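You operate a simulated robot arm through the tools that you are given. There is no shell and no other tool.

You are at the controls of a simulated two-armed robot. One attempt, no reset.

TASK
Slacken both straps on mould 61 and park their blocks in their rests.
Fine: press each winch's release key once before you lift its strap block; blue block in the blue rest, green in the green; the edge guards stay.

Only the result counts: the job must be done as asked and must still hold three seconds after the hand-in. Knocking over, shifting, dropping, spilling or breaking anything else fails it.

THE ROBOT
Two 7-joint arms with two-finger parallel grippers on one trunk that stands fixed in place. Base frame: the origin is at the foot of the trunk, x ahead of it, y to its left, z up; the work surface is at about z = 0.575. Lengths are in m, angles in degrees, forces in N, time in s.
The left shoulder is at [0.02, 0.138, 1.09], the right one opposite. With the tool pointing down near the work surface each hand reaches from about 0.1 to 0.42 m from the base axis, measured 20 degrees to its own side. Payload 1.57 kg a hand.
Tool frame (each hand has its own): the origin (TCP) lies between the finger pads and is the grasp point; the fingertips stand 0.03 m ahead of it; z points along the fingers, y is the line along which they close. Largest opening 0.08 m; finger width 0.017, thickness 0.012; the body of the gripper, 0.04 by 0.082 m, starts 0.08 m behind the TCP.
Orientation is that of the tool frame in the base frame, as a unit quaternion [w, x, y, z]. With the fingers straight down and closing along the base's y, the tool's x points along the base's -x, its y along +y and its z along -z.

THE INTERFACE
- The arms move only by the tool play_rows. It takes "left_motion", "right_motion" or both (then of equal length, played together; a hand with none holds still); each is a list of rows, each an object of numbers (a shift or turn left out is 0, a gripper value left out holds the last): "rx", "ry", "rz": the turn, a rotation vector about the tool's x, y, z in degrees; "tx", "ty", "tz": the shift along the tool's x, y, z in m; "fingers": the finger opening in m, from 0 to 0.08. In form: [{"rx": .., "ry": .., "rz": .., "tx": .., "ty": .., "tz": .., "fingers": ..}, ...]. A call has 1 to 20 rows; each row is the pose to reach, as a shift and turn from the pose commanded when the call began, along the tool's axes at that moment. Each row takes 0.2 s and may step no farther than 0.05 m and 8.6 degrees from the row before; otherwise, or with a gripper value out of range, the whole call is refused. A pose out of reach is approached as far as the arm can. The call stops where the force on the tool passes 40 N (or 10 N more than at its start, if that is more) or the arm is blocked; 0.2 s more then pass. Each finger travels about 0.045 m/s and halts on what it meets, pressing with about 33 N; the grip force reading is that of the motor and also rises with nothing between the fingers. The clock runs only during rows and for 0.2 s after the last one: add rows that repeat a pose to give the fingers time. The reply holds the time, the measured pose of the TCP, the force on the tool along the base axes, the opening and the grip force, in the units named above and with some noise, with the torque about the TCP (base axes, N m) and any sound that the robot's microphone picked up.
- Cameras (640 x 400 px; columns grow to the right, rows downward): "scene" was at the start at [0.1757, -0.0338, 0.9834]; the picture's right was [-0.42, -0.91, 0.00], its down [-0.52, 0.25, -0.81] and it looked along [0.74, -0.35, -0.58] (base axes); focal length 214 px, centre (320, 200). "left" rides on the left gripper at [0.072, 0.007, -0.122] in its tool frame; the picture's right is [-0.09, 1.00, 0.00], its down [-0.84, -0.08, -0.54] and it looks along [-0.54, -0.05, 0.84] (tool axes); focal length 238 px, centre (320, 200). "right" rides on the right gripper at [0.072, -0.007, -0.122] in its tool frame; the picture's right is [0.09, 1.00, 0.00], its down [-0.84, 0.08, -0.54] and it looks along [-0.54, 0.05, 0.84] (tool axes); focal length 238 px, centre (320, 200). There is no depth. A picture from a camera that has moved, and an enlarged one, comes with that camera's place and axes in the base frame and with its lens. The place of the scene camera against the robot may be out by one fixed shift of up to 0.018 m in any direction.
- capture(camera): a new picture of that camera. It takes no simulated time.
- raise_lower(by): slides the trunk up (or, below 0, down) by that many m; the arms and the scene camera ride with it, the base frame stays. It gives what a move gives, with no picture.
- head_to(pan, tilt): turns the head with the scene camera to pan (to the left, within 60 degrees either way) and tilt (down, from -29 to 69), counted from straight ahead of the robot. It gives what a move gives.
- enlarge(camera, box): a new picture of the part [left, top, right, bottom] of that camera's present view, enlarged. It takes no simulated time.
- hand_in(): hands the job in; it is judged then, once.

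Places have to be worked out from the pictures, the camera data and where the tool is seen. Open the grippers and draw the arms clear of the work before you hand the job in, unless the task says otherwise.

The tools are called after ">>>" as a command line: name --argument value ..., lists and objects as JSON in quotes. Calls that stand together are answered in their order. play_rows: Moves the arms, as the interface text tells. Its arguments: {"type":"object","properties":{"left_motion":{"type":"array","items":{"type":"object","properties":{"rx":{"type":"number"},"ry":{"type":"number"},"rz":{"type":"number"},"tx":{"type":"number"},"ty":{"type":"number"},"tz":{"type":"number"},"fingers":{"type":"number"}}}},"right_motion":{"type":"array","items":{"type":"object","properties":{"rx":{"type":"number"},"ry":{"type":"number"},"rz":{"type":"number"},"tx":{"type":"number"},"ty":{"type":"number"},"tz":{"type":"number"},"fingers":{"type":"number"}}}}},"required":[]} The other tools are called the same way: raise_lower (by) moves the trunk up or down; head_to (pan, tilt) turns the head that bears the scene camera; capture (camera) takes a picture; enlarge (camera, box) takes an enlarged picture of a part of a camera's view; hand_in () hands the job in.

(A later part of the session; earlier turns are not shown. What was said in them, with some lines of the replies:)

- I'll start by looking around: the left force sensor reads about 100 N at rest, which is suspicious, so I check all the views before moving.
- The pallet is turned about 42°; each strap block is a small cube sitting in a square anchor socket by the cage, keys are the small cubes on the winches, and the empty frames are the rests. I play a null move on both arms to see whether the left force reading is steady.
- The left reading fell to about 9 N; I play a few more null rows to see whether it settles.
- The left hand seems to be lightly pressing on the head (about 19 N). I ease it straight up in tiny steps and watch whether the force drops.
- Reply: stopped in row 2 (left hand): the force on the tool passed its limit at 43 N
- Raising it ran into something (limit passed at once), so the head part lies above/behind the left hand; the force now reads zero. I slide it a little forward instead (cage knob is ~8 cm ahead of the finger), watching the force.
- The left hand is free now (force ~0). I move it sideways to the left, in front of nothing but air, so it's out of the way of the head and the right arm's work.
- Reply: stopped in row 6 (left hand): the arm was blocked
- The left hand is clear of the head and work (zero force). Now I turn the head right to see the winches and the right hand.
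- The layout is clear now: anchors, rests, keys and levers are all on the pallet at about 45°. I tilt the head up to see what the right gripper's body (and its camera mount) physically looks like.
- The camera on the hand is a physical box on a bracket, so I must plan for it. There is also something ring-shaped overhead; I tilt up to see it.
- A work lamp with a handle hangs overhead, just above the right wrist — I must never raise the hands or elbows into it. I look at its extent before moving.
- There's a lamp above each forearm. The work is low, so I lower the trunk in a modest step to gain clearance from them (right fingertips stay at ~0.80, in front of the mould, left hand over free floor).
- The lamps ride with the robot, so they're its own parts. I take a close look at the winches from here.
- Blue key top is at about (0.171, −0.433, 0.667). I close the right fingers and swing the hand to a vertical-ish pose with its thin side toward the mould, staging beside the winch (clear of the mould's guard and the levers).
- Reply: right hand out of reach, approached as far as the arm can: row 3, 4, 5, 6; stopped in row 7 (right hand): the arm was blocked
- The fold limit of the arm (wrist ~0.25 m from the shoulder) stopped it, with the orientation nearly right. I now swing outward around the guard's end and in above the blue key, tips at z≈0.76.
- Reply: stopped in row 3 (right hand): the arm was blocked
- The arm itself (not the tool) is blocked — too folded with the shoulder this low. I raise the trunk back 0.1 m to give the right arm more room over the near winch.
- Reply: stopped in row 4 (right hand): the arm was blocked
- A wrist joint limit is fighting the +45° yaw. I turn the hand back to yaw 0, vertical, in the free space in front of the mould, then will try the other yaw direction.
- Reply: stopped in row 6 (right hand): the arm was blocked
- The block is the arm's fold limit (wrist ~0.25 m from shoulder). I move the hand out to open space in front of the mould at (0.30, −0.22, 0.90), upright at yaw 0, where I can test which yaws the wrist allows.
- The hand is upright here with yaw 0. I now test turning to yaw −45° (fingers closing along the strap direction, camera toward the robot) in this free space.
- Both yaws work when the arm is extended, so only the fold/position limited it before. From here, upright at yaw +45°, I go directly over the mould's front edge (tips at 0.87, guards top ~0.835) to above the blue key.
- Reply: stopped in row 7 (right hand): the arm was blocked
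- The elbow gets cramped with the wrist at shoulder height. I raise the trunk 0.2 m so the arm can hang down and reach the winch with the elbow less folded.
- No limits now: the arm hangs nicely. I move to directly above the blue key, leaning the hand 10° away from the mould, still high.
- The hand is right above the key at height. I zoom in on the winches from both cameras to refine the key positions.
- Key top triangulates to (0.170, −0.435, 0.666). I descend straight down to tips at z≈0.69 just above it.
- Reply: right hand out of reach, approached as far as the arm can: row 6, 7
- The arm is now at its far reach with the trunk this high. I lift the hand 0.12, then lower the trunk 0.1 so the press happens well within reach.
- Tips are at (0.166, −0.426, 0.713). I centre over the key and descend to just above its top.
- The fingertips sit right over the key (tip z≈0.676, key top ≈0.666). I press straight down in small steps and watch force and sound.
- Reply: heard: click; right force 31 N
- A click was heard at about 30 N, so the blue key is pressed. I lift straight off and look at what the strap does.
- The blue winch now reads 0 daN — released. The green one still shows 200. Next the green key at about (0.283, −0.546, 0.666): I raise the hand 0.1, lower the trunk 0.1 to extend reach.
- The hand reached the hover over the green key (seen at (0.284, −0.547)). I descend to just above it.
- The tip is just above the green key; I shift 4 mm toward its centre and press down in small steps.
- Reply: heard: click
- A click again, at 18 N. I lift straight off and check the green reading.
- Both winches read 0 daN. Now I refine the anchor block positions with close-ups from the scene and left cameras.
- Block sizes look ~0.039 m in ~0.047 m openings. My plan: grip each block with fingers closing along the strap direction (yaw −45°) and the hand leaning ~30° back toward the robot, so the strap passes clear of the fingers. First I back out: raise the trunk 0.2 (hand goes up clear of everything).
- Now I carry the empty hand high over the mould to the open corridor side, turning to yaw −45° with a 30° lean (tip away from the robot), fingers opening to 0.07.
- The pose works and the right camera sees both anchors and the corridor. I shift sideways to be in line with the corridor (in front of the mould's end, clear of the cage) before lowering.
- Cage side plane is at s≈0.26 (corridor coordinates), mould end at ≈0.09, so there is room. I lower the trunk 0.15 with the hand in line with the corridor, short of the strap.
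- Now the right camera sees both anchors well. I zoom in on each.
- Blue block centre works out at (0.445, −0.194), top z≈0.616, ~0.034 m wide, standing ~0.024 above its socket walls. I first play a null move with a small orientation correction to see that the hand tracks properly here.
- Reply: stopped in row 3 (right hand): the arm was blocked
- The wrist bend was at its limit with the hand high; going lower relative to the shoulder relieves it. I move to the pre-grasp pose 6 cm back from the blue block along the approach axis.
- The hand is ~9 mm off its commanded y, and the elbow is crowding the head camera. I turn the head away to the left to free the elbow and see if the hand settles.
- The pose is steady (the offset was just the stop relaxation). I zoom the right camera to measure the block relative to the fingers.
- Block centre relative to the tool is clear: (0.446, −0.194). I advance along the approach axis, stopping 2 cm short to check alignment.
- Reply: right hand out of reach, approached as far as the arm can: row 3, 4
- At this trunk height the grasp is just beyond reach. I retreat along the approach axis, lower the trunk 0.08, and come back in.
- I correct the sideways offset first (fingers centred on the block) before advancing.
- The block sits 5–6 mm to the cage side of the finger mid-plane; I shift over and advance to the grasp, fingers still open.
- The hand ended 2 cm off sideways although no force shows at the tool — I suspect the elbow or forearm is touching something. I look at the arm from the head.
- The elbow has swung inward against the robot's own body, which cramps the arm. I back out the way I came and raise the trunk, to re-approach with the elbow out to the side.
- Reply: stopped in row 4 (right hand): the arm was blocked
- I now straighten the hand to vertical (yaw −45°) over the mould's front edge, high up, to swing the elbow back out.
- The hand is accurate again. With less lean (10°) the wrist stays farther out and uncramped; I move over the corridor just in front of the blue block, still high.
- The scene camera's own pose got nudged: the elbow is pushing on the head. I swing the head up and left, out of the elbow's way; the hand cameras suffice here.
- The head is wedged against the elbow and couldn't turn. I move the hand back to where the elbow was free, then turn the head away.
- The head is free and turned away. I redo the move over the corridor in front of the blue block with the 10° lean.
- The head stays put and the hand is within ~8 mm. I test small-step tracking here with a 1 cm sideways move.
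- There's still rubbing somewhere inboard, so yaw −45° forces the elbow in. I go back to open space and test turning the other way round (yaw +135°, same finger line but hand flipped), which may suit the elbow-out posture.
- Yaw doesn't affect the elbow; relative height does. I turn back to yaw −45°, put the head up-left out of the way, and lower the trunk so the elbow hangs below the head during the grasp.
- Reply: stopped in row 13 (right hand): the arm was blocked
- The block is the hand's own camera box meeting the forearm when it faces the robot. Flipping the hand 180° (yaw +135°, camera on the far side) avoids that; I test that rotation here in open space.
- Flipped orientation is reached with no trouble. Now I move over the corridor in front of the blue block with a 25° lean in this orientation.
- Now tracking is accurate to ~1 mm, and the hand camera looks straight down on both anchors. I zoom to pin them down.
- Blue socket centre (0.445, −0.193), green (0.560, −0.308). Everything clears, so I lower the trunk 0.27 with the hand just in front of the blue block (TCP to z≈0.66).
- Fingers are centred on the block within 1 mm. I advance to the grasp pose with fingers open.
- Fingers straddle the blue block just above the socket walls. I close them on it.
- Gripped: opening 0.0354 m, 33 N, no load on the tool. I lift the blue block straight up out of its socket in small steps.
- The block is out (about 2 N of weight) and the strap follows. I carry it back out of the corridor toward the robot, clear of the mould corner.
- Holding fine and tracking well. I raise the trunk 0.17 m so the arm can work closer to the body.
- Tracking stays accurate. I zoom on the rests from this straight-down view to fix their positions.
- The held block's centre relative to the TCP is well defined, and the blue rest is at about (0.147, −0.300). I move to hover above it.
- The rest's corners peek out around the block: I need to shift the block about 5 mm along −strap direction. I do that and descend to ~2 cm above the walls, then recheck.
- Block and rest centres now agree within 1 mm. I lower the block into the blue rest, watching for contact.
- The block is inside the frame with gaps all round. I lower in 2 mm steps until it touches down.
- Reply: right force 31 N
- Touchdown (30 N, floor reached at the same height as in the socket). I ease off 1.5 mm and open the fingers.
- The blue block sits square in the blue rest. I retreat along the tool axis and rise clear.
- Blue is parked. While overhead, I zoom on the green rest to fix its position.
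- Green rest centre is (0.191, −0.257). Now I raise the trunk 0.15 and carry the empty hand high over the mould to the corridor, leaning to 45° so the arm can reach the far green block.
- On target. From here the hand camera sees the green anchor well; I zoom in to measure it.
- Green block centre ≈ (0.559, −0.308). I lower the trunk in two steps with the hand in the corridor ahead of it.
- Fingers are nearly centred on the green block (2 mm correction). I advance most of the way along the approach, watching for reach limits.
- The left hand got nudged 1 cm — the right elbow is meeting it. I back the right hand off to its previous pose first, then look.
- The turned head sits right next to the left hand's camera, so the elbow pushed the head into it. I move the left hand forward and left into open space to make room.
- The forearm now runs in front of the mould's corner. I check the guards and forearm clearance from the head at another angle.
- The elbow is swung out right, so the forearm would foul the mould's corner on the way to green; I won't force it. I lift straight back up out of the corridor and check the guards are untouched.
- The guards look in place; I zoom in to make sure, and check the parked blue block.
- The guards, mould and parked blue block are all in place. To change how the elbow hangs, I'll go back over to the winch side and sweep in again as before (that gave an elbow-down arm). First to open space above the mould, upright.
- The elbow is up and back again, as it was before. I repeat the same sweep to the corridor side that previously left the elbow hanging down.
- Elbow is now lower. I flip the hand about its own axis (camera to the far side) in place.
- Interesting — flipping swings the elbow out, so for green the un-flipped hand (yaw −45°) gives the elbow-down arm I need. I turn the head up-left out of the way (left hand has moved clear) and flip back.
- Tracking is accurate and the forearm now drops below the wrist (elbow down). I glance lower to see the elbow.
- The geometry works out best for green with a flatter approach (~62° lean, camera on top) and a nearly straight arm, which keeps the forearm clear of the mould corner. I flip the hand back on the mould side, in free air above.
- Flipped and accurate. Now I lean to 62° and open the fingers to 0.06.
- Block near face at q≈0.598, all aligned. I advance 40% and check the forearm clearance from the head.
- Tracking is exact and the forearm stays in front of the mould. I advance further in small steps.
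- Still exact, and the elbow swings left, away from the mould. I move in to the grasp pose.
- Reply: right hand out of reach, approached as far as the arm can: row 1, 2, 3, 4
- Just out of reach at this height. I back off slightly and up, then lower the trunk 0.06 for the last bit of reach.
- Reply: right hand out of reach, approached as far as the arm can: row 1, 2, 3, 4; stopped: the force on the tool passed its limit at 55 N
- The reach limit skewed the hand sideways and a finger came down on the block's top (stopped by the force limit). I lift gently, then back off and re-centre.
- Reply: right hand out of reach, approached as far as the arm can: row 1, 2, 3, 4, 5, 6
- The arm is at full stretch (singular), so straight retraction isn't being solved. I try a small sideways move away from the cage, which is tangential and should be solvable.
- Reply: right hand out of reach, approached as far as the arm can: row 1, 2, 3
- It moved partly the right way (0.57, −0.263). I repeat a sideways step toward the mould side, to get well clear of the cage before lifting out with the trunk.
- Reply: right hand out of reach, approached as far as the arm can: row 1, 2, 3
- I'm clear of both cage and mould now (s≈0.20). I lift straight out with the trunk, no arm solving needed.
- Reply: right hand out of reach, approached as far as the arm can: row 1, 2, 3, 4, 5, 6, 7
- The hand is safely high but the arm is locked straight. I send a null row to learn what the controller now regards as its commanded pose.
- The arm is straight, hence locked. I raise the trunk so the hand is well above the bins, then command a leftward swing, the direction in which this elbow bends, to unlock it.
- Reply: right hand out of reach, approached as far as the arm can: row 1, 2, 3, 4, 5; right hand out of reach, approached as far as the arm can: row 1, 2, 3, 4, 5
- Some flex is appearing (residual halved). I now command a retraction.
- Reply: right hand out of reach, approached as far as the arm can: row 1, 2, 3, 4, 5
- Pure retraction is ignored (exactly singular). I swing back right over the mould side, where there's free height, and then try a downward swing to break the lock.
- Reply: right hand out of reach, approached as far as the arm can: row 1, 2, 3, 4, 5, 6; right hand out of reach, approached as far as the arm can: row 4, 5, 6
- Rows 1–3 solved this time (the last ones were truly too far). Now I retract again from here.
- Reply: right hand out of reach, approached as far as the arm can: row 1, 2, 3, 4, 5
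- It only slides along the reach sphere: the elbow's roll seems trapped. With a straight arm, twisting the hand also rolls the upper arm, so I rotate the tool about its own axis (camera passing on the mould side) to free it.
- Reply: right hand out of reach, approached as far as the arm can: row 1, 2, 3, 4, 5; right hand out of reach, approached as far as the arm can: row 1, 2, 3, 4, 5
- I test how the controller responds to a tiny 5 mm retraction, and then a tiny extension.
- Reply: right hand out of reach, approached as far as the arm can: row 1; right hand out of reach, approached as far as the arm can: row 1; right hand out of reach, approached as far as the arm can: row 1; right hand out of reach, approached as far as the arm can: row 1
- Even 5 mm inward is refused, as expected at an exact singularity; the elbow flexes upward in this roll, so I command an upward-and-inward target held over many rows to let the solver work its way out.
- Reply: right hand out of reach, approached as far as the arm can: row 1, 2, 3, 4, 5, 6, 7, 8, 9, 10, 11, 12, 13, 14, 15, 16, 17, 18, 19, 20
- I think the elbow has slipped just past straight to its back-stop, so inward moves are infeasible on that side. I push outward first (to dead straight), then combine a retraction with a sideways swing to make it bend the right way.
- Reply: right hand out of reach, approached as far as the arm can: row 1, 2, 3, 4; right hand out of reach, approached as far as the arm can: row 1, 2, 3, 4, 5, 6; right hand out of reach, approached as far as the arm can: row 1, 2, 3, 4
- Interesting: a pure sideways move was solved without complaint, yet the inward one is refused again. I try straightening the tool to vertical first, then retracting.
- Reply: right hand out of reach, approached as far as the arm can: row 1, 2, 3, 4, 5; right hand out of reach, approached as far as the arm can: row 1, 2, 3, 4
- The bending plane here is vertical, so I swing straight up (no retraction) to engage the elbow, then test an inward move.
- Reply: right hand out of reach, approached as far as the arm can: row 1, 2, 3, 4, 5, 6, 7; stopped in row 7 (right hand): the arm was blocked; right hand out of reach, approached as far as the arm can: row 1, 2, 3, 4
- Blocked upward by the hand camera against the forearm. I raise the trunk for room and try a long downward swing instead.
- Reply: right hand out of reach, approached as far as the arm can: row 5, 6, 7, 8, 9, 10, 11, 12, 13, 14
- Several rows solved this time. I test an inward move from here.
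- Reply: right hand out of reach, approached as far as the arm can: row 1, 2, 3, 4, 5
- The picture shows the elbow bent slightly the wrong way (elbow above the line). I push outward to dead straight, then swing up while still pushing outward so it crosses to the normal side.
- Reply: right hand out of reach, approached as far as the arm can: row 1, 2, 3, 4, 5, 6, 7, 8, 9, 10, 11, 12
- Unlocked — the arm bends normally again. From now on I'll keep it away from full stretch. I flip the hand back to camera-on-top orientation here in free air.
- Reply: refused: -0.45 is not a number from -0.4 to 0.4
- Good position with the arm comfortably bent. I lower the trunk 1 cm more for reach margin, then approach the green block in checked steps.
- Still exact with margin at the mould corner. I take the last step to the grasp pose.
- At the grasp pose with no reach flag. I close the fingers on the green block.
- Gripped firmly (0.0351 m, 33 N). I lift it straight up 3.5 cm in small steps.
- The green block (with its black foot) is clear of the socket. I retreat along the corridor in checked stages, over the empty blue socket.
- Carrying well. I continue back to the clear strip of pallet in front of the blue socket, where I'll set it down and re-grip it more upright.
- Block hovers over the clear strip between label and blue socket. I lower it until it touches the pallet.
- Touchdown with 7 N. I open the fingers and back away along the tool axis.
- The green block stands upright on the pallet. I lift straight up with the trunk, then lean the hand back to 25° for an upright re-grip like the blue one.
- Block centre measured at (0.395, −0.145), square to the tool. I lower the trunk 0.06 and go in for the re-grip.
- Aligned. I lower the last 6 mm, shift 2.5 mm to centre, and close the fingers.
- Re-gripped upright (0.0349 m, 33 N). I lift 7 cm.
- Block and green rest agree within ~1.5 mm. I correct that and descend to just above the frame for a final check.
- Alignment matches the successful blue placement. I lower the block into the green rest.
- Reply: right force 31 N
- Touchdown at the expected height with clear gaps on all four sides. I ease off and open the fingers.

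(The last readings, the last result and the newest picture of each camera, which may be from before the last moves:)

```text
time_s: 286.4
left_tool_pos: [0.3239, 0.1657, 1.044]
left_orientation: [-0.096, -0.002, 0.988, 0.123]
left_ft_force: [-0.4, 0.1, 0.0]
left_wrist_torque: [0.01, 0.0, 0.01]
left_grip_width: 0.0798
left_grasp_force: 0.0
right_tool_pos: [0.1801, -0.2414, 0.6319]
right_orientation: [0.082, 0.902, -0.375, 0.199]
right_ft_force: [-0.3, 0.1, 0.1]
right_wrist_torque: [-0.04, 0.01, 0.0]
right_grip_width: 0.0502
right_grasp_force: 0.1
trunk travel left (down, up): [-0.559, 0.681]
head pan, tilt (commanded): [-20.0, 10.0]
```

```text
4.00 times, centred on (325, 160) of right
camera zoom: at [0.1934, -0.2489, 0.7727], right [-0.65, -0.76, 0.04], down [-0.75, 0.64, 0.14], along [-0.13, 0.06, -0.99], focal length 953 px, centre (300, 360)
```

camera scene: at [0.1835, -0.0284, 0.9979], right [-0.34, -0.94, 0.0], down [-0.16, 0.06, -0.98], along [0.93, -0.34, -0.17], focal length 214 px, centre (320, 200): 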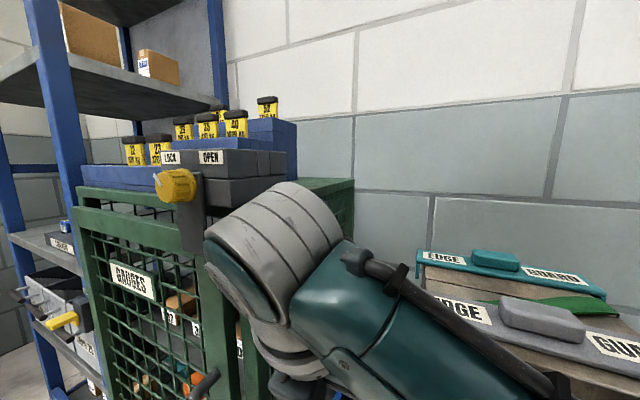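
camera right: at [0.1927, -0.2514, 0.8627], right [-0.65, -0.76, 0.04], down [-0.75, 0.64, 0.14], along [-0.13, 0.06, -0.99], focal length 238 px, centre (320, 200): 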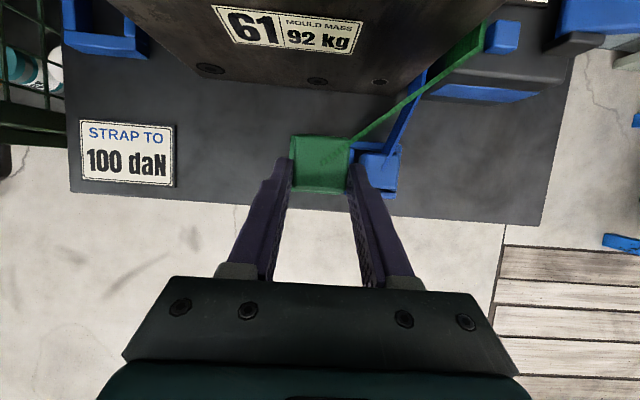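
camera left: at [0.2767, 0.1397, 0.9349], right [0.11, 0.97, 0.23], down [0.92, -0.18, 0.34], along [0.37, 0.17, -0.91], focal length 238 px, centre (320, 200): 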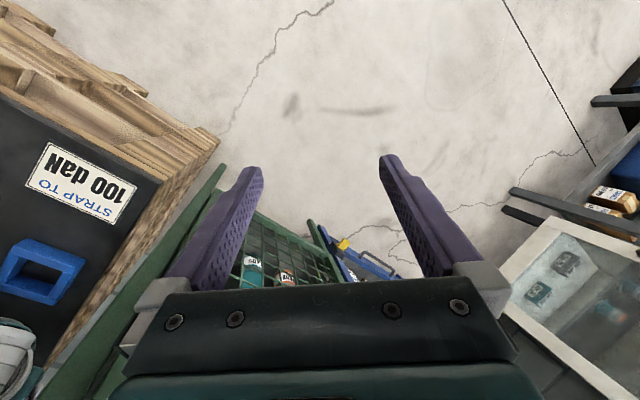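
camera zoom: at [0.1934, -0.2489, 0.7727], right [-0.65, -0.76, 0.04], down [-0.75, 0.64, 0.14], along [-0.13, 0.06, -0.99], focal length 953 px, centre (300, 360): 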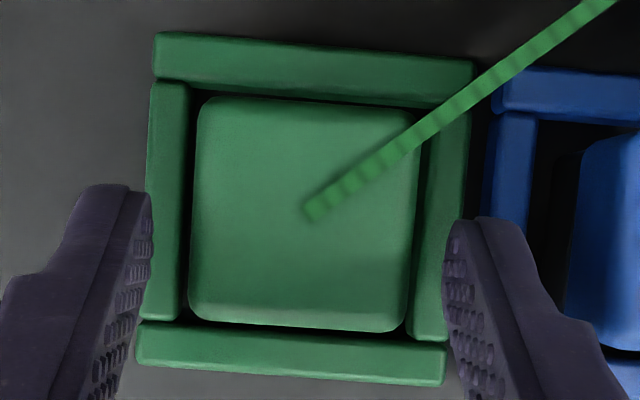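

The green block sits in the green rest. I retreat a little along the tool axis, then lift away with the trunk.

>>> play_rows --right_motion '[{"tz": -0.01}, {"tz": -0.02}, {"tz": -0.03}, {"tz": -0.03}]'

>>> raise_lower --by 0.3

>>> capture --camera "right"

>>> head_to --pan -50 --tilt 50

>>> capture --camera "scene"

```text
time_s: 287.4
left_tool_pos: [0.3221, 0.1655, 1.0437]
left_orientation: [-0.096, -0.002, 0.988, 0.124]
left_ft_force: [-0.4, 0.4, 0.0]
left_wrist_torque: [-0.03, 0.03, 0.0]
left_grip_width: 0.08
left_grasp_force: 0.1
right_tool_pos: [0.1708, -0.2332, 0.6577]
right_orientation: [0.082, 0.901, -0.376, 0.199]
right_ft_force: [0.1, 0.6, 0.9]
right_wrist_torque: [0.0, 0.0, -0.01]
right_grip_width: 0.05
right_grasp_force: 0.1
trunk travel left (down, up): [-0.559, 0.681]
head pan, tilt (commanded): [-20.0, 10.0]
```

```text
time_s: 290.4
left_tool_pos: [0.324, 0.1661, 1.3439]
left_orientation: [-0.096, -0.002, 0.988, 0.123]
left_ft_force: [0.7, 0.0, 0.6]
left_wrist_torque: [0.02, 0.0, 0.01]
left_grip_width: 0.0798
left_grasp_force: 0.0
right_tool_pos: [0.1699, -0.2332, 0.9591]
right_orientation: [0.082, 0.902, -0.375, 0.199]
right_ft_force: [0.1, -0.6, -0.1]
right_wrist_torque: [0.02, 0.0, -0.04]
right_grip_width: 0.05
right_grasp_force: 0.1
trunk travel left (down, up): [-0.859, 0.381]
head pan, tilt (commanded): [-20.0, 10.0]
```

```text
taken
camera right: at [0.1841, -0.2401, 1.0999], right [-0.65, -0.76, 0.04], down [-0.75, 0.64, 0.14], along [-0.13, 0.06, -0.99], focal length 238 px, centre (320, 200)
```

right: 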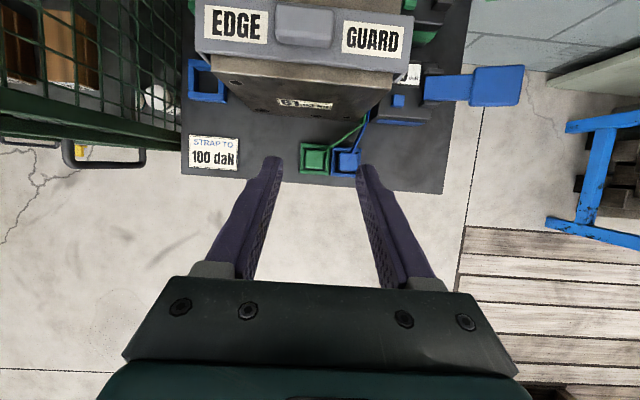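

```text
time_s: 291.4
left_tool_pos: [0.3239, 0.1653, 1.3434]
left_orientation: [-0.096, -0.002, 0.988, 0.124]
left_ft_force: [0.0, 0.2, 0.0]
left_wrist_torque: [0.0, 0.01, 0.0]
left_grip_width: 0.0803
left_grasp_force: 0.1
right_tool_pos: [0.1702, -0.2333, 0.959]
right_orientation: [0.083, 0.901, -0.376, 0.199]
right_ft_force: [0.3, 0.0, 0.2]
right_wrist_torque: [0.02, 0.0, -0.01]
right_grip_width: 0.0498
right_grasp_force: 0.0
trunk travel left (down, up): [-0.859, 0.381]
head pan, tilt (commanded): [-50.0, 50.0]
```

```text
taken
camera scene: at [0.1457, -0.0556, 1.3561], right [-0.77, -0.64, 0.0], down [-0.49, 0.59, -0.64], along [0.41, -0.49, -0.77], focal length 214 px, centre (320, 200)
```

scene: 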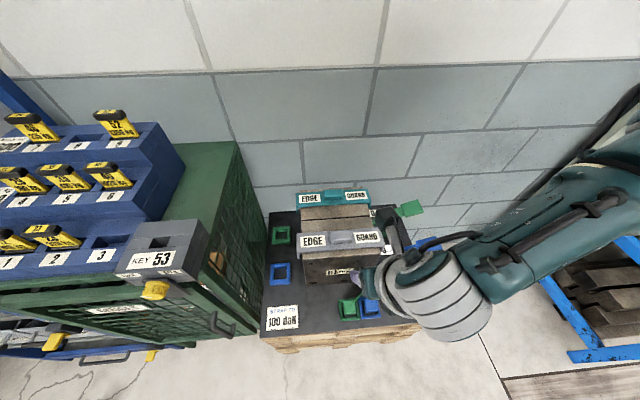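

Both blocks appear parked and both sockets are empty. I zoom in to verify the blocks, guards and winch readings.

>>> enlarge --camera "scene" --box '[250, 180, 430, 350]'

>>> enlarge --camera "right" --box '[280, 100, 400, 190]'

>>> enlarge --camera "right" --box '[170, 0, 540, 200]'

```text
2.35 times, centred on (340, 265) of scene
camera zoom: at [0.1457, -0.0556, 1.3561], right [-0.77, -0.64, 0.0], down [-0.49, 0.59, -0.64], along [0.41, -0.49, -0.77], focal length 505 px, centre (273, 47)
```

zoom: 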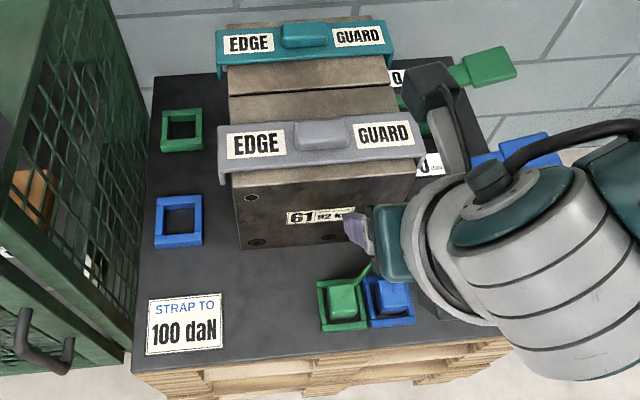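

```text
4.44 times, centred on (340, 145) of right
camera zoom: at [0.1841, -0.2401, 1.0999], right [-0.65, -0.76, 0.04], down [-0.75, 0.64, 0.14], along [-0.13, 0.06, -0.99], focal length 1059 px, centre (231, 444)
```

zoom: 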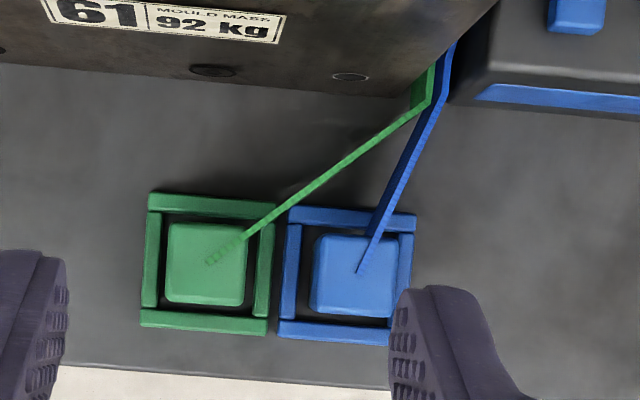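

```text
1.73 times, centred on (355, 100) of right
camera zoom: at [0.1841, -0.2401, 1.0999], right [-0.65, -0.76, 0.04], down [-0.75, 0.64, 0.14], along [-0.13, 0.06, -0.99], focal length 412 px, centre (260, 373)
```

zoom: 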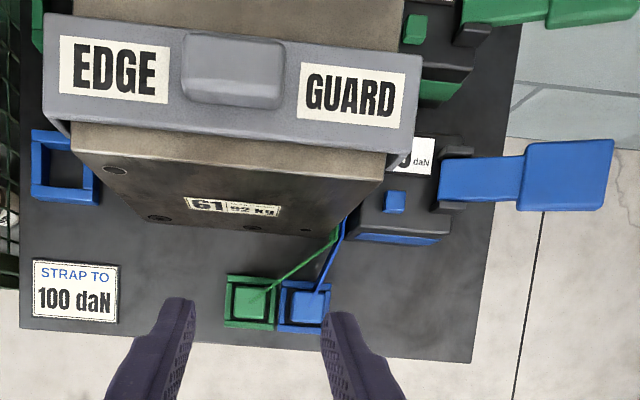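

Both blocks sit squarely in their own rests, the guards are in place and the winches read 0. I open the right gripper fully and draw up clear of the work.

>>> play_rows --left_motion '[{"fingers": 0.08}, {"fingers": 0.08}, {"fingers": 0.08}]' --right_motion '[{"fingers": 0.08}, {"fingers": 0.08}, {"fingers": 0.08}]'

>>> raise_lower --by 0.15

>>> head_to --pan -35 --tilt 50

>>> capture --camera "scene"

>>> enlarge --camera "right" --box '[200, 0, 500, 200]'

```text
time_s: 292.2
left_tool_pos: [0.3242, 0.1654, 1.3427]
left_orientation: [-0.097, -0.003, 0.988, 0.123]
left_ft_force: [0.2, 0.3, -0.3]
left_wrist_torque: [0.0, -0.01, -0.01]
left_grip_width: 0.0798
left_grasp_force: 0.0
right_tool_pos: [0.1697, -0.233, 0.959]
right_orientation: [0.082, 0.901, -0.375, 0.199]
right_ft_force: [-0.3, 0.5, -0.2]
right_wrist_torque: [0.04, -0.04, -0.01]
right_grip_width: 0.0799
right_grasp_force: 0.1
trunk travel left (down, up): [-0.859, 0.381]
head pan, tilt (commanded): [-50.0, 50.0]
```

```text
time_s: 294.0
left_tool_pos: [0.3232, 0.1661, 1.493]
left_orientation: [-0.096, -0.003, 0.988, 0.124]
left_ft_force: [-0.6, -0.6, -0.5]
left_wrist_torque: [-0.01, 0.01, -0.01]
left_grip_width: 0.0799
left_grasp_force: 0.1
right_tool_pos: [0.1714, -0.2333, 1.1082]
right_orientation: [0.083, 0.901, -0.375, 0.199]
right_ft_force: [-0.5, -1.2, -0.7]
right_wrist_torque: [0.01, -0.01, 0.0]
right_grip_width: 0.0801
right_grasp_force: 0.1
trunk travel left (down, up): [-1.009, 0.231]
head pan, tilt (commanded): [-50.0, 50.0]
```

```text
time_s: 294.8
left_tool_pos: [0.3224, 0.1651, 1.4946]
left_orientation: [-0.096, -0.003, 0.988, 0.123]
left_ft_force: [0.3, 0.4, -0.3]
left_wrist_torque: [-0.02, 0.01, -0.01]
left_grip_width: 0.0799
left_grasp_force: 0.0
right_tool_pos: [0.1698, -0.2319, 1.1093]
right_orientation: [0.082, 0.902, -0.375, 0.2]
right_ft_force: [0.2, -0.2, 0.3]
right_wrist_torque: [0.04, -0.04, 0.03]
right_grip_width: 0.0798
right_grasp_force: 0.0
trunk travel left (down, up): [-1.009, 0.231]
head pan, tilt (commanded): [-35.0, 50.0]
```

```text
taken
camera scene: at [0.1592, -0.0408, 1.5061], right [-0.57, -0.82, 0.0], down [-0.63, 0.44, -0.64], along [0.53, -0.37, -0.77], focal length 214 px, centre (320, 200)
```

scene: 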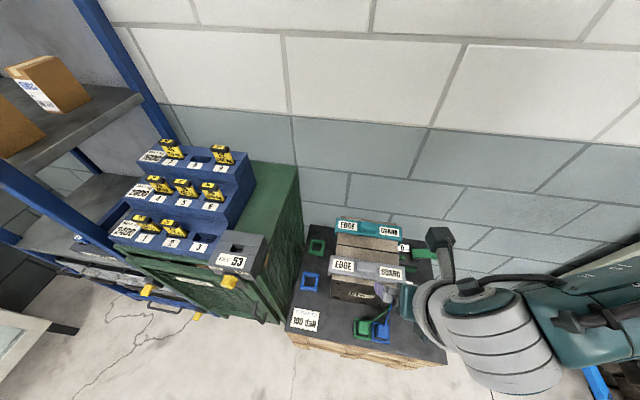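

```text
2.00 times, centred on (350, 100) of right
camera zoom: at [0.1841, -0.2401, 1.2499], right [-0.65, -0.76, 0.04], down [-0.75, 0.64, 0.14], along [-0.13, 0.06, -0.99], focal length 477 px, centre (260, 400)
```

zoom: 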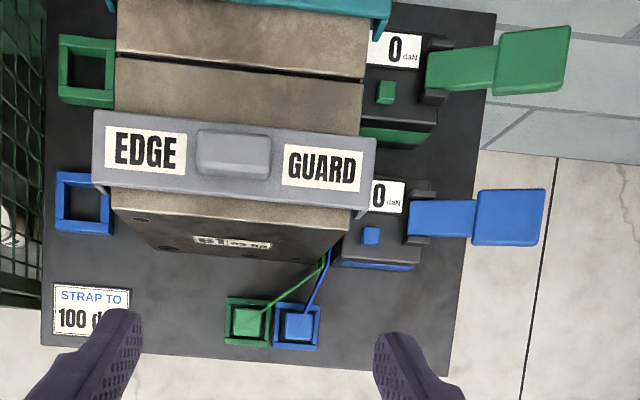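

Both winches read 0 daN, each block is in its own rest, the guards and everything else are in place, and both grippers are open and clear. I hand the job in.

>>> hand_in

```text
The job is handed in.
```

The job is handed in: both straps on mould 61 are slack, with the blue block in the blue rest and the green block in the green rest.

- **Release keys:** I pressed each winch's key once, before lifting its block. Each press gave a click, and both winches then read 0 daN.
- **Blocks:** Both sit square in their rests, checked from above after the arms were drawn clear.
- **Edge guards:** Both are still on the mould. I compared them before and after and saw no shift.

Some things happened on the way that the judging might pick up:

- **Green block, first reach:** The arm ran out of reach and a finger came down on the block's top at about 55 N before the force stop. The block stayed in its socket.
- **Green block, set down once:** After lifting it I set it briefly on the bare pallet near the blue socket to re-grip it more upright, then carried it to its rest.
- **Near the mould and cage:** On an earlier pass the right forearm got close enough to the mould corner that it may have touched it. During the stuck reach, the wrist came very close to the cage. I saw no movement of either afterwards.
- **Robot's own parts:** The right elbow bumped the head and, through it, the left hand. Nothing else was involved.

At hand-in, both grippers were open and the arms were clear of the work.
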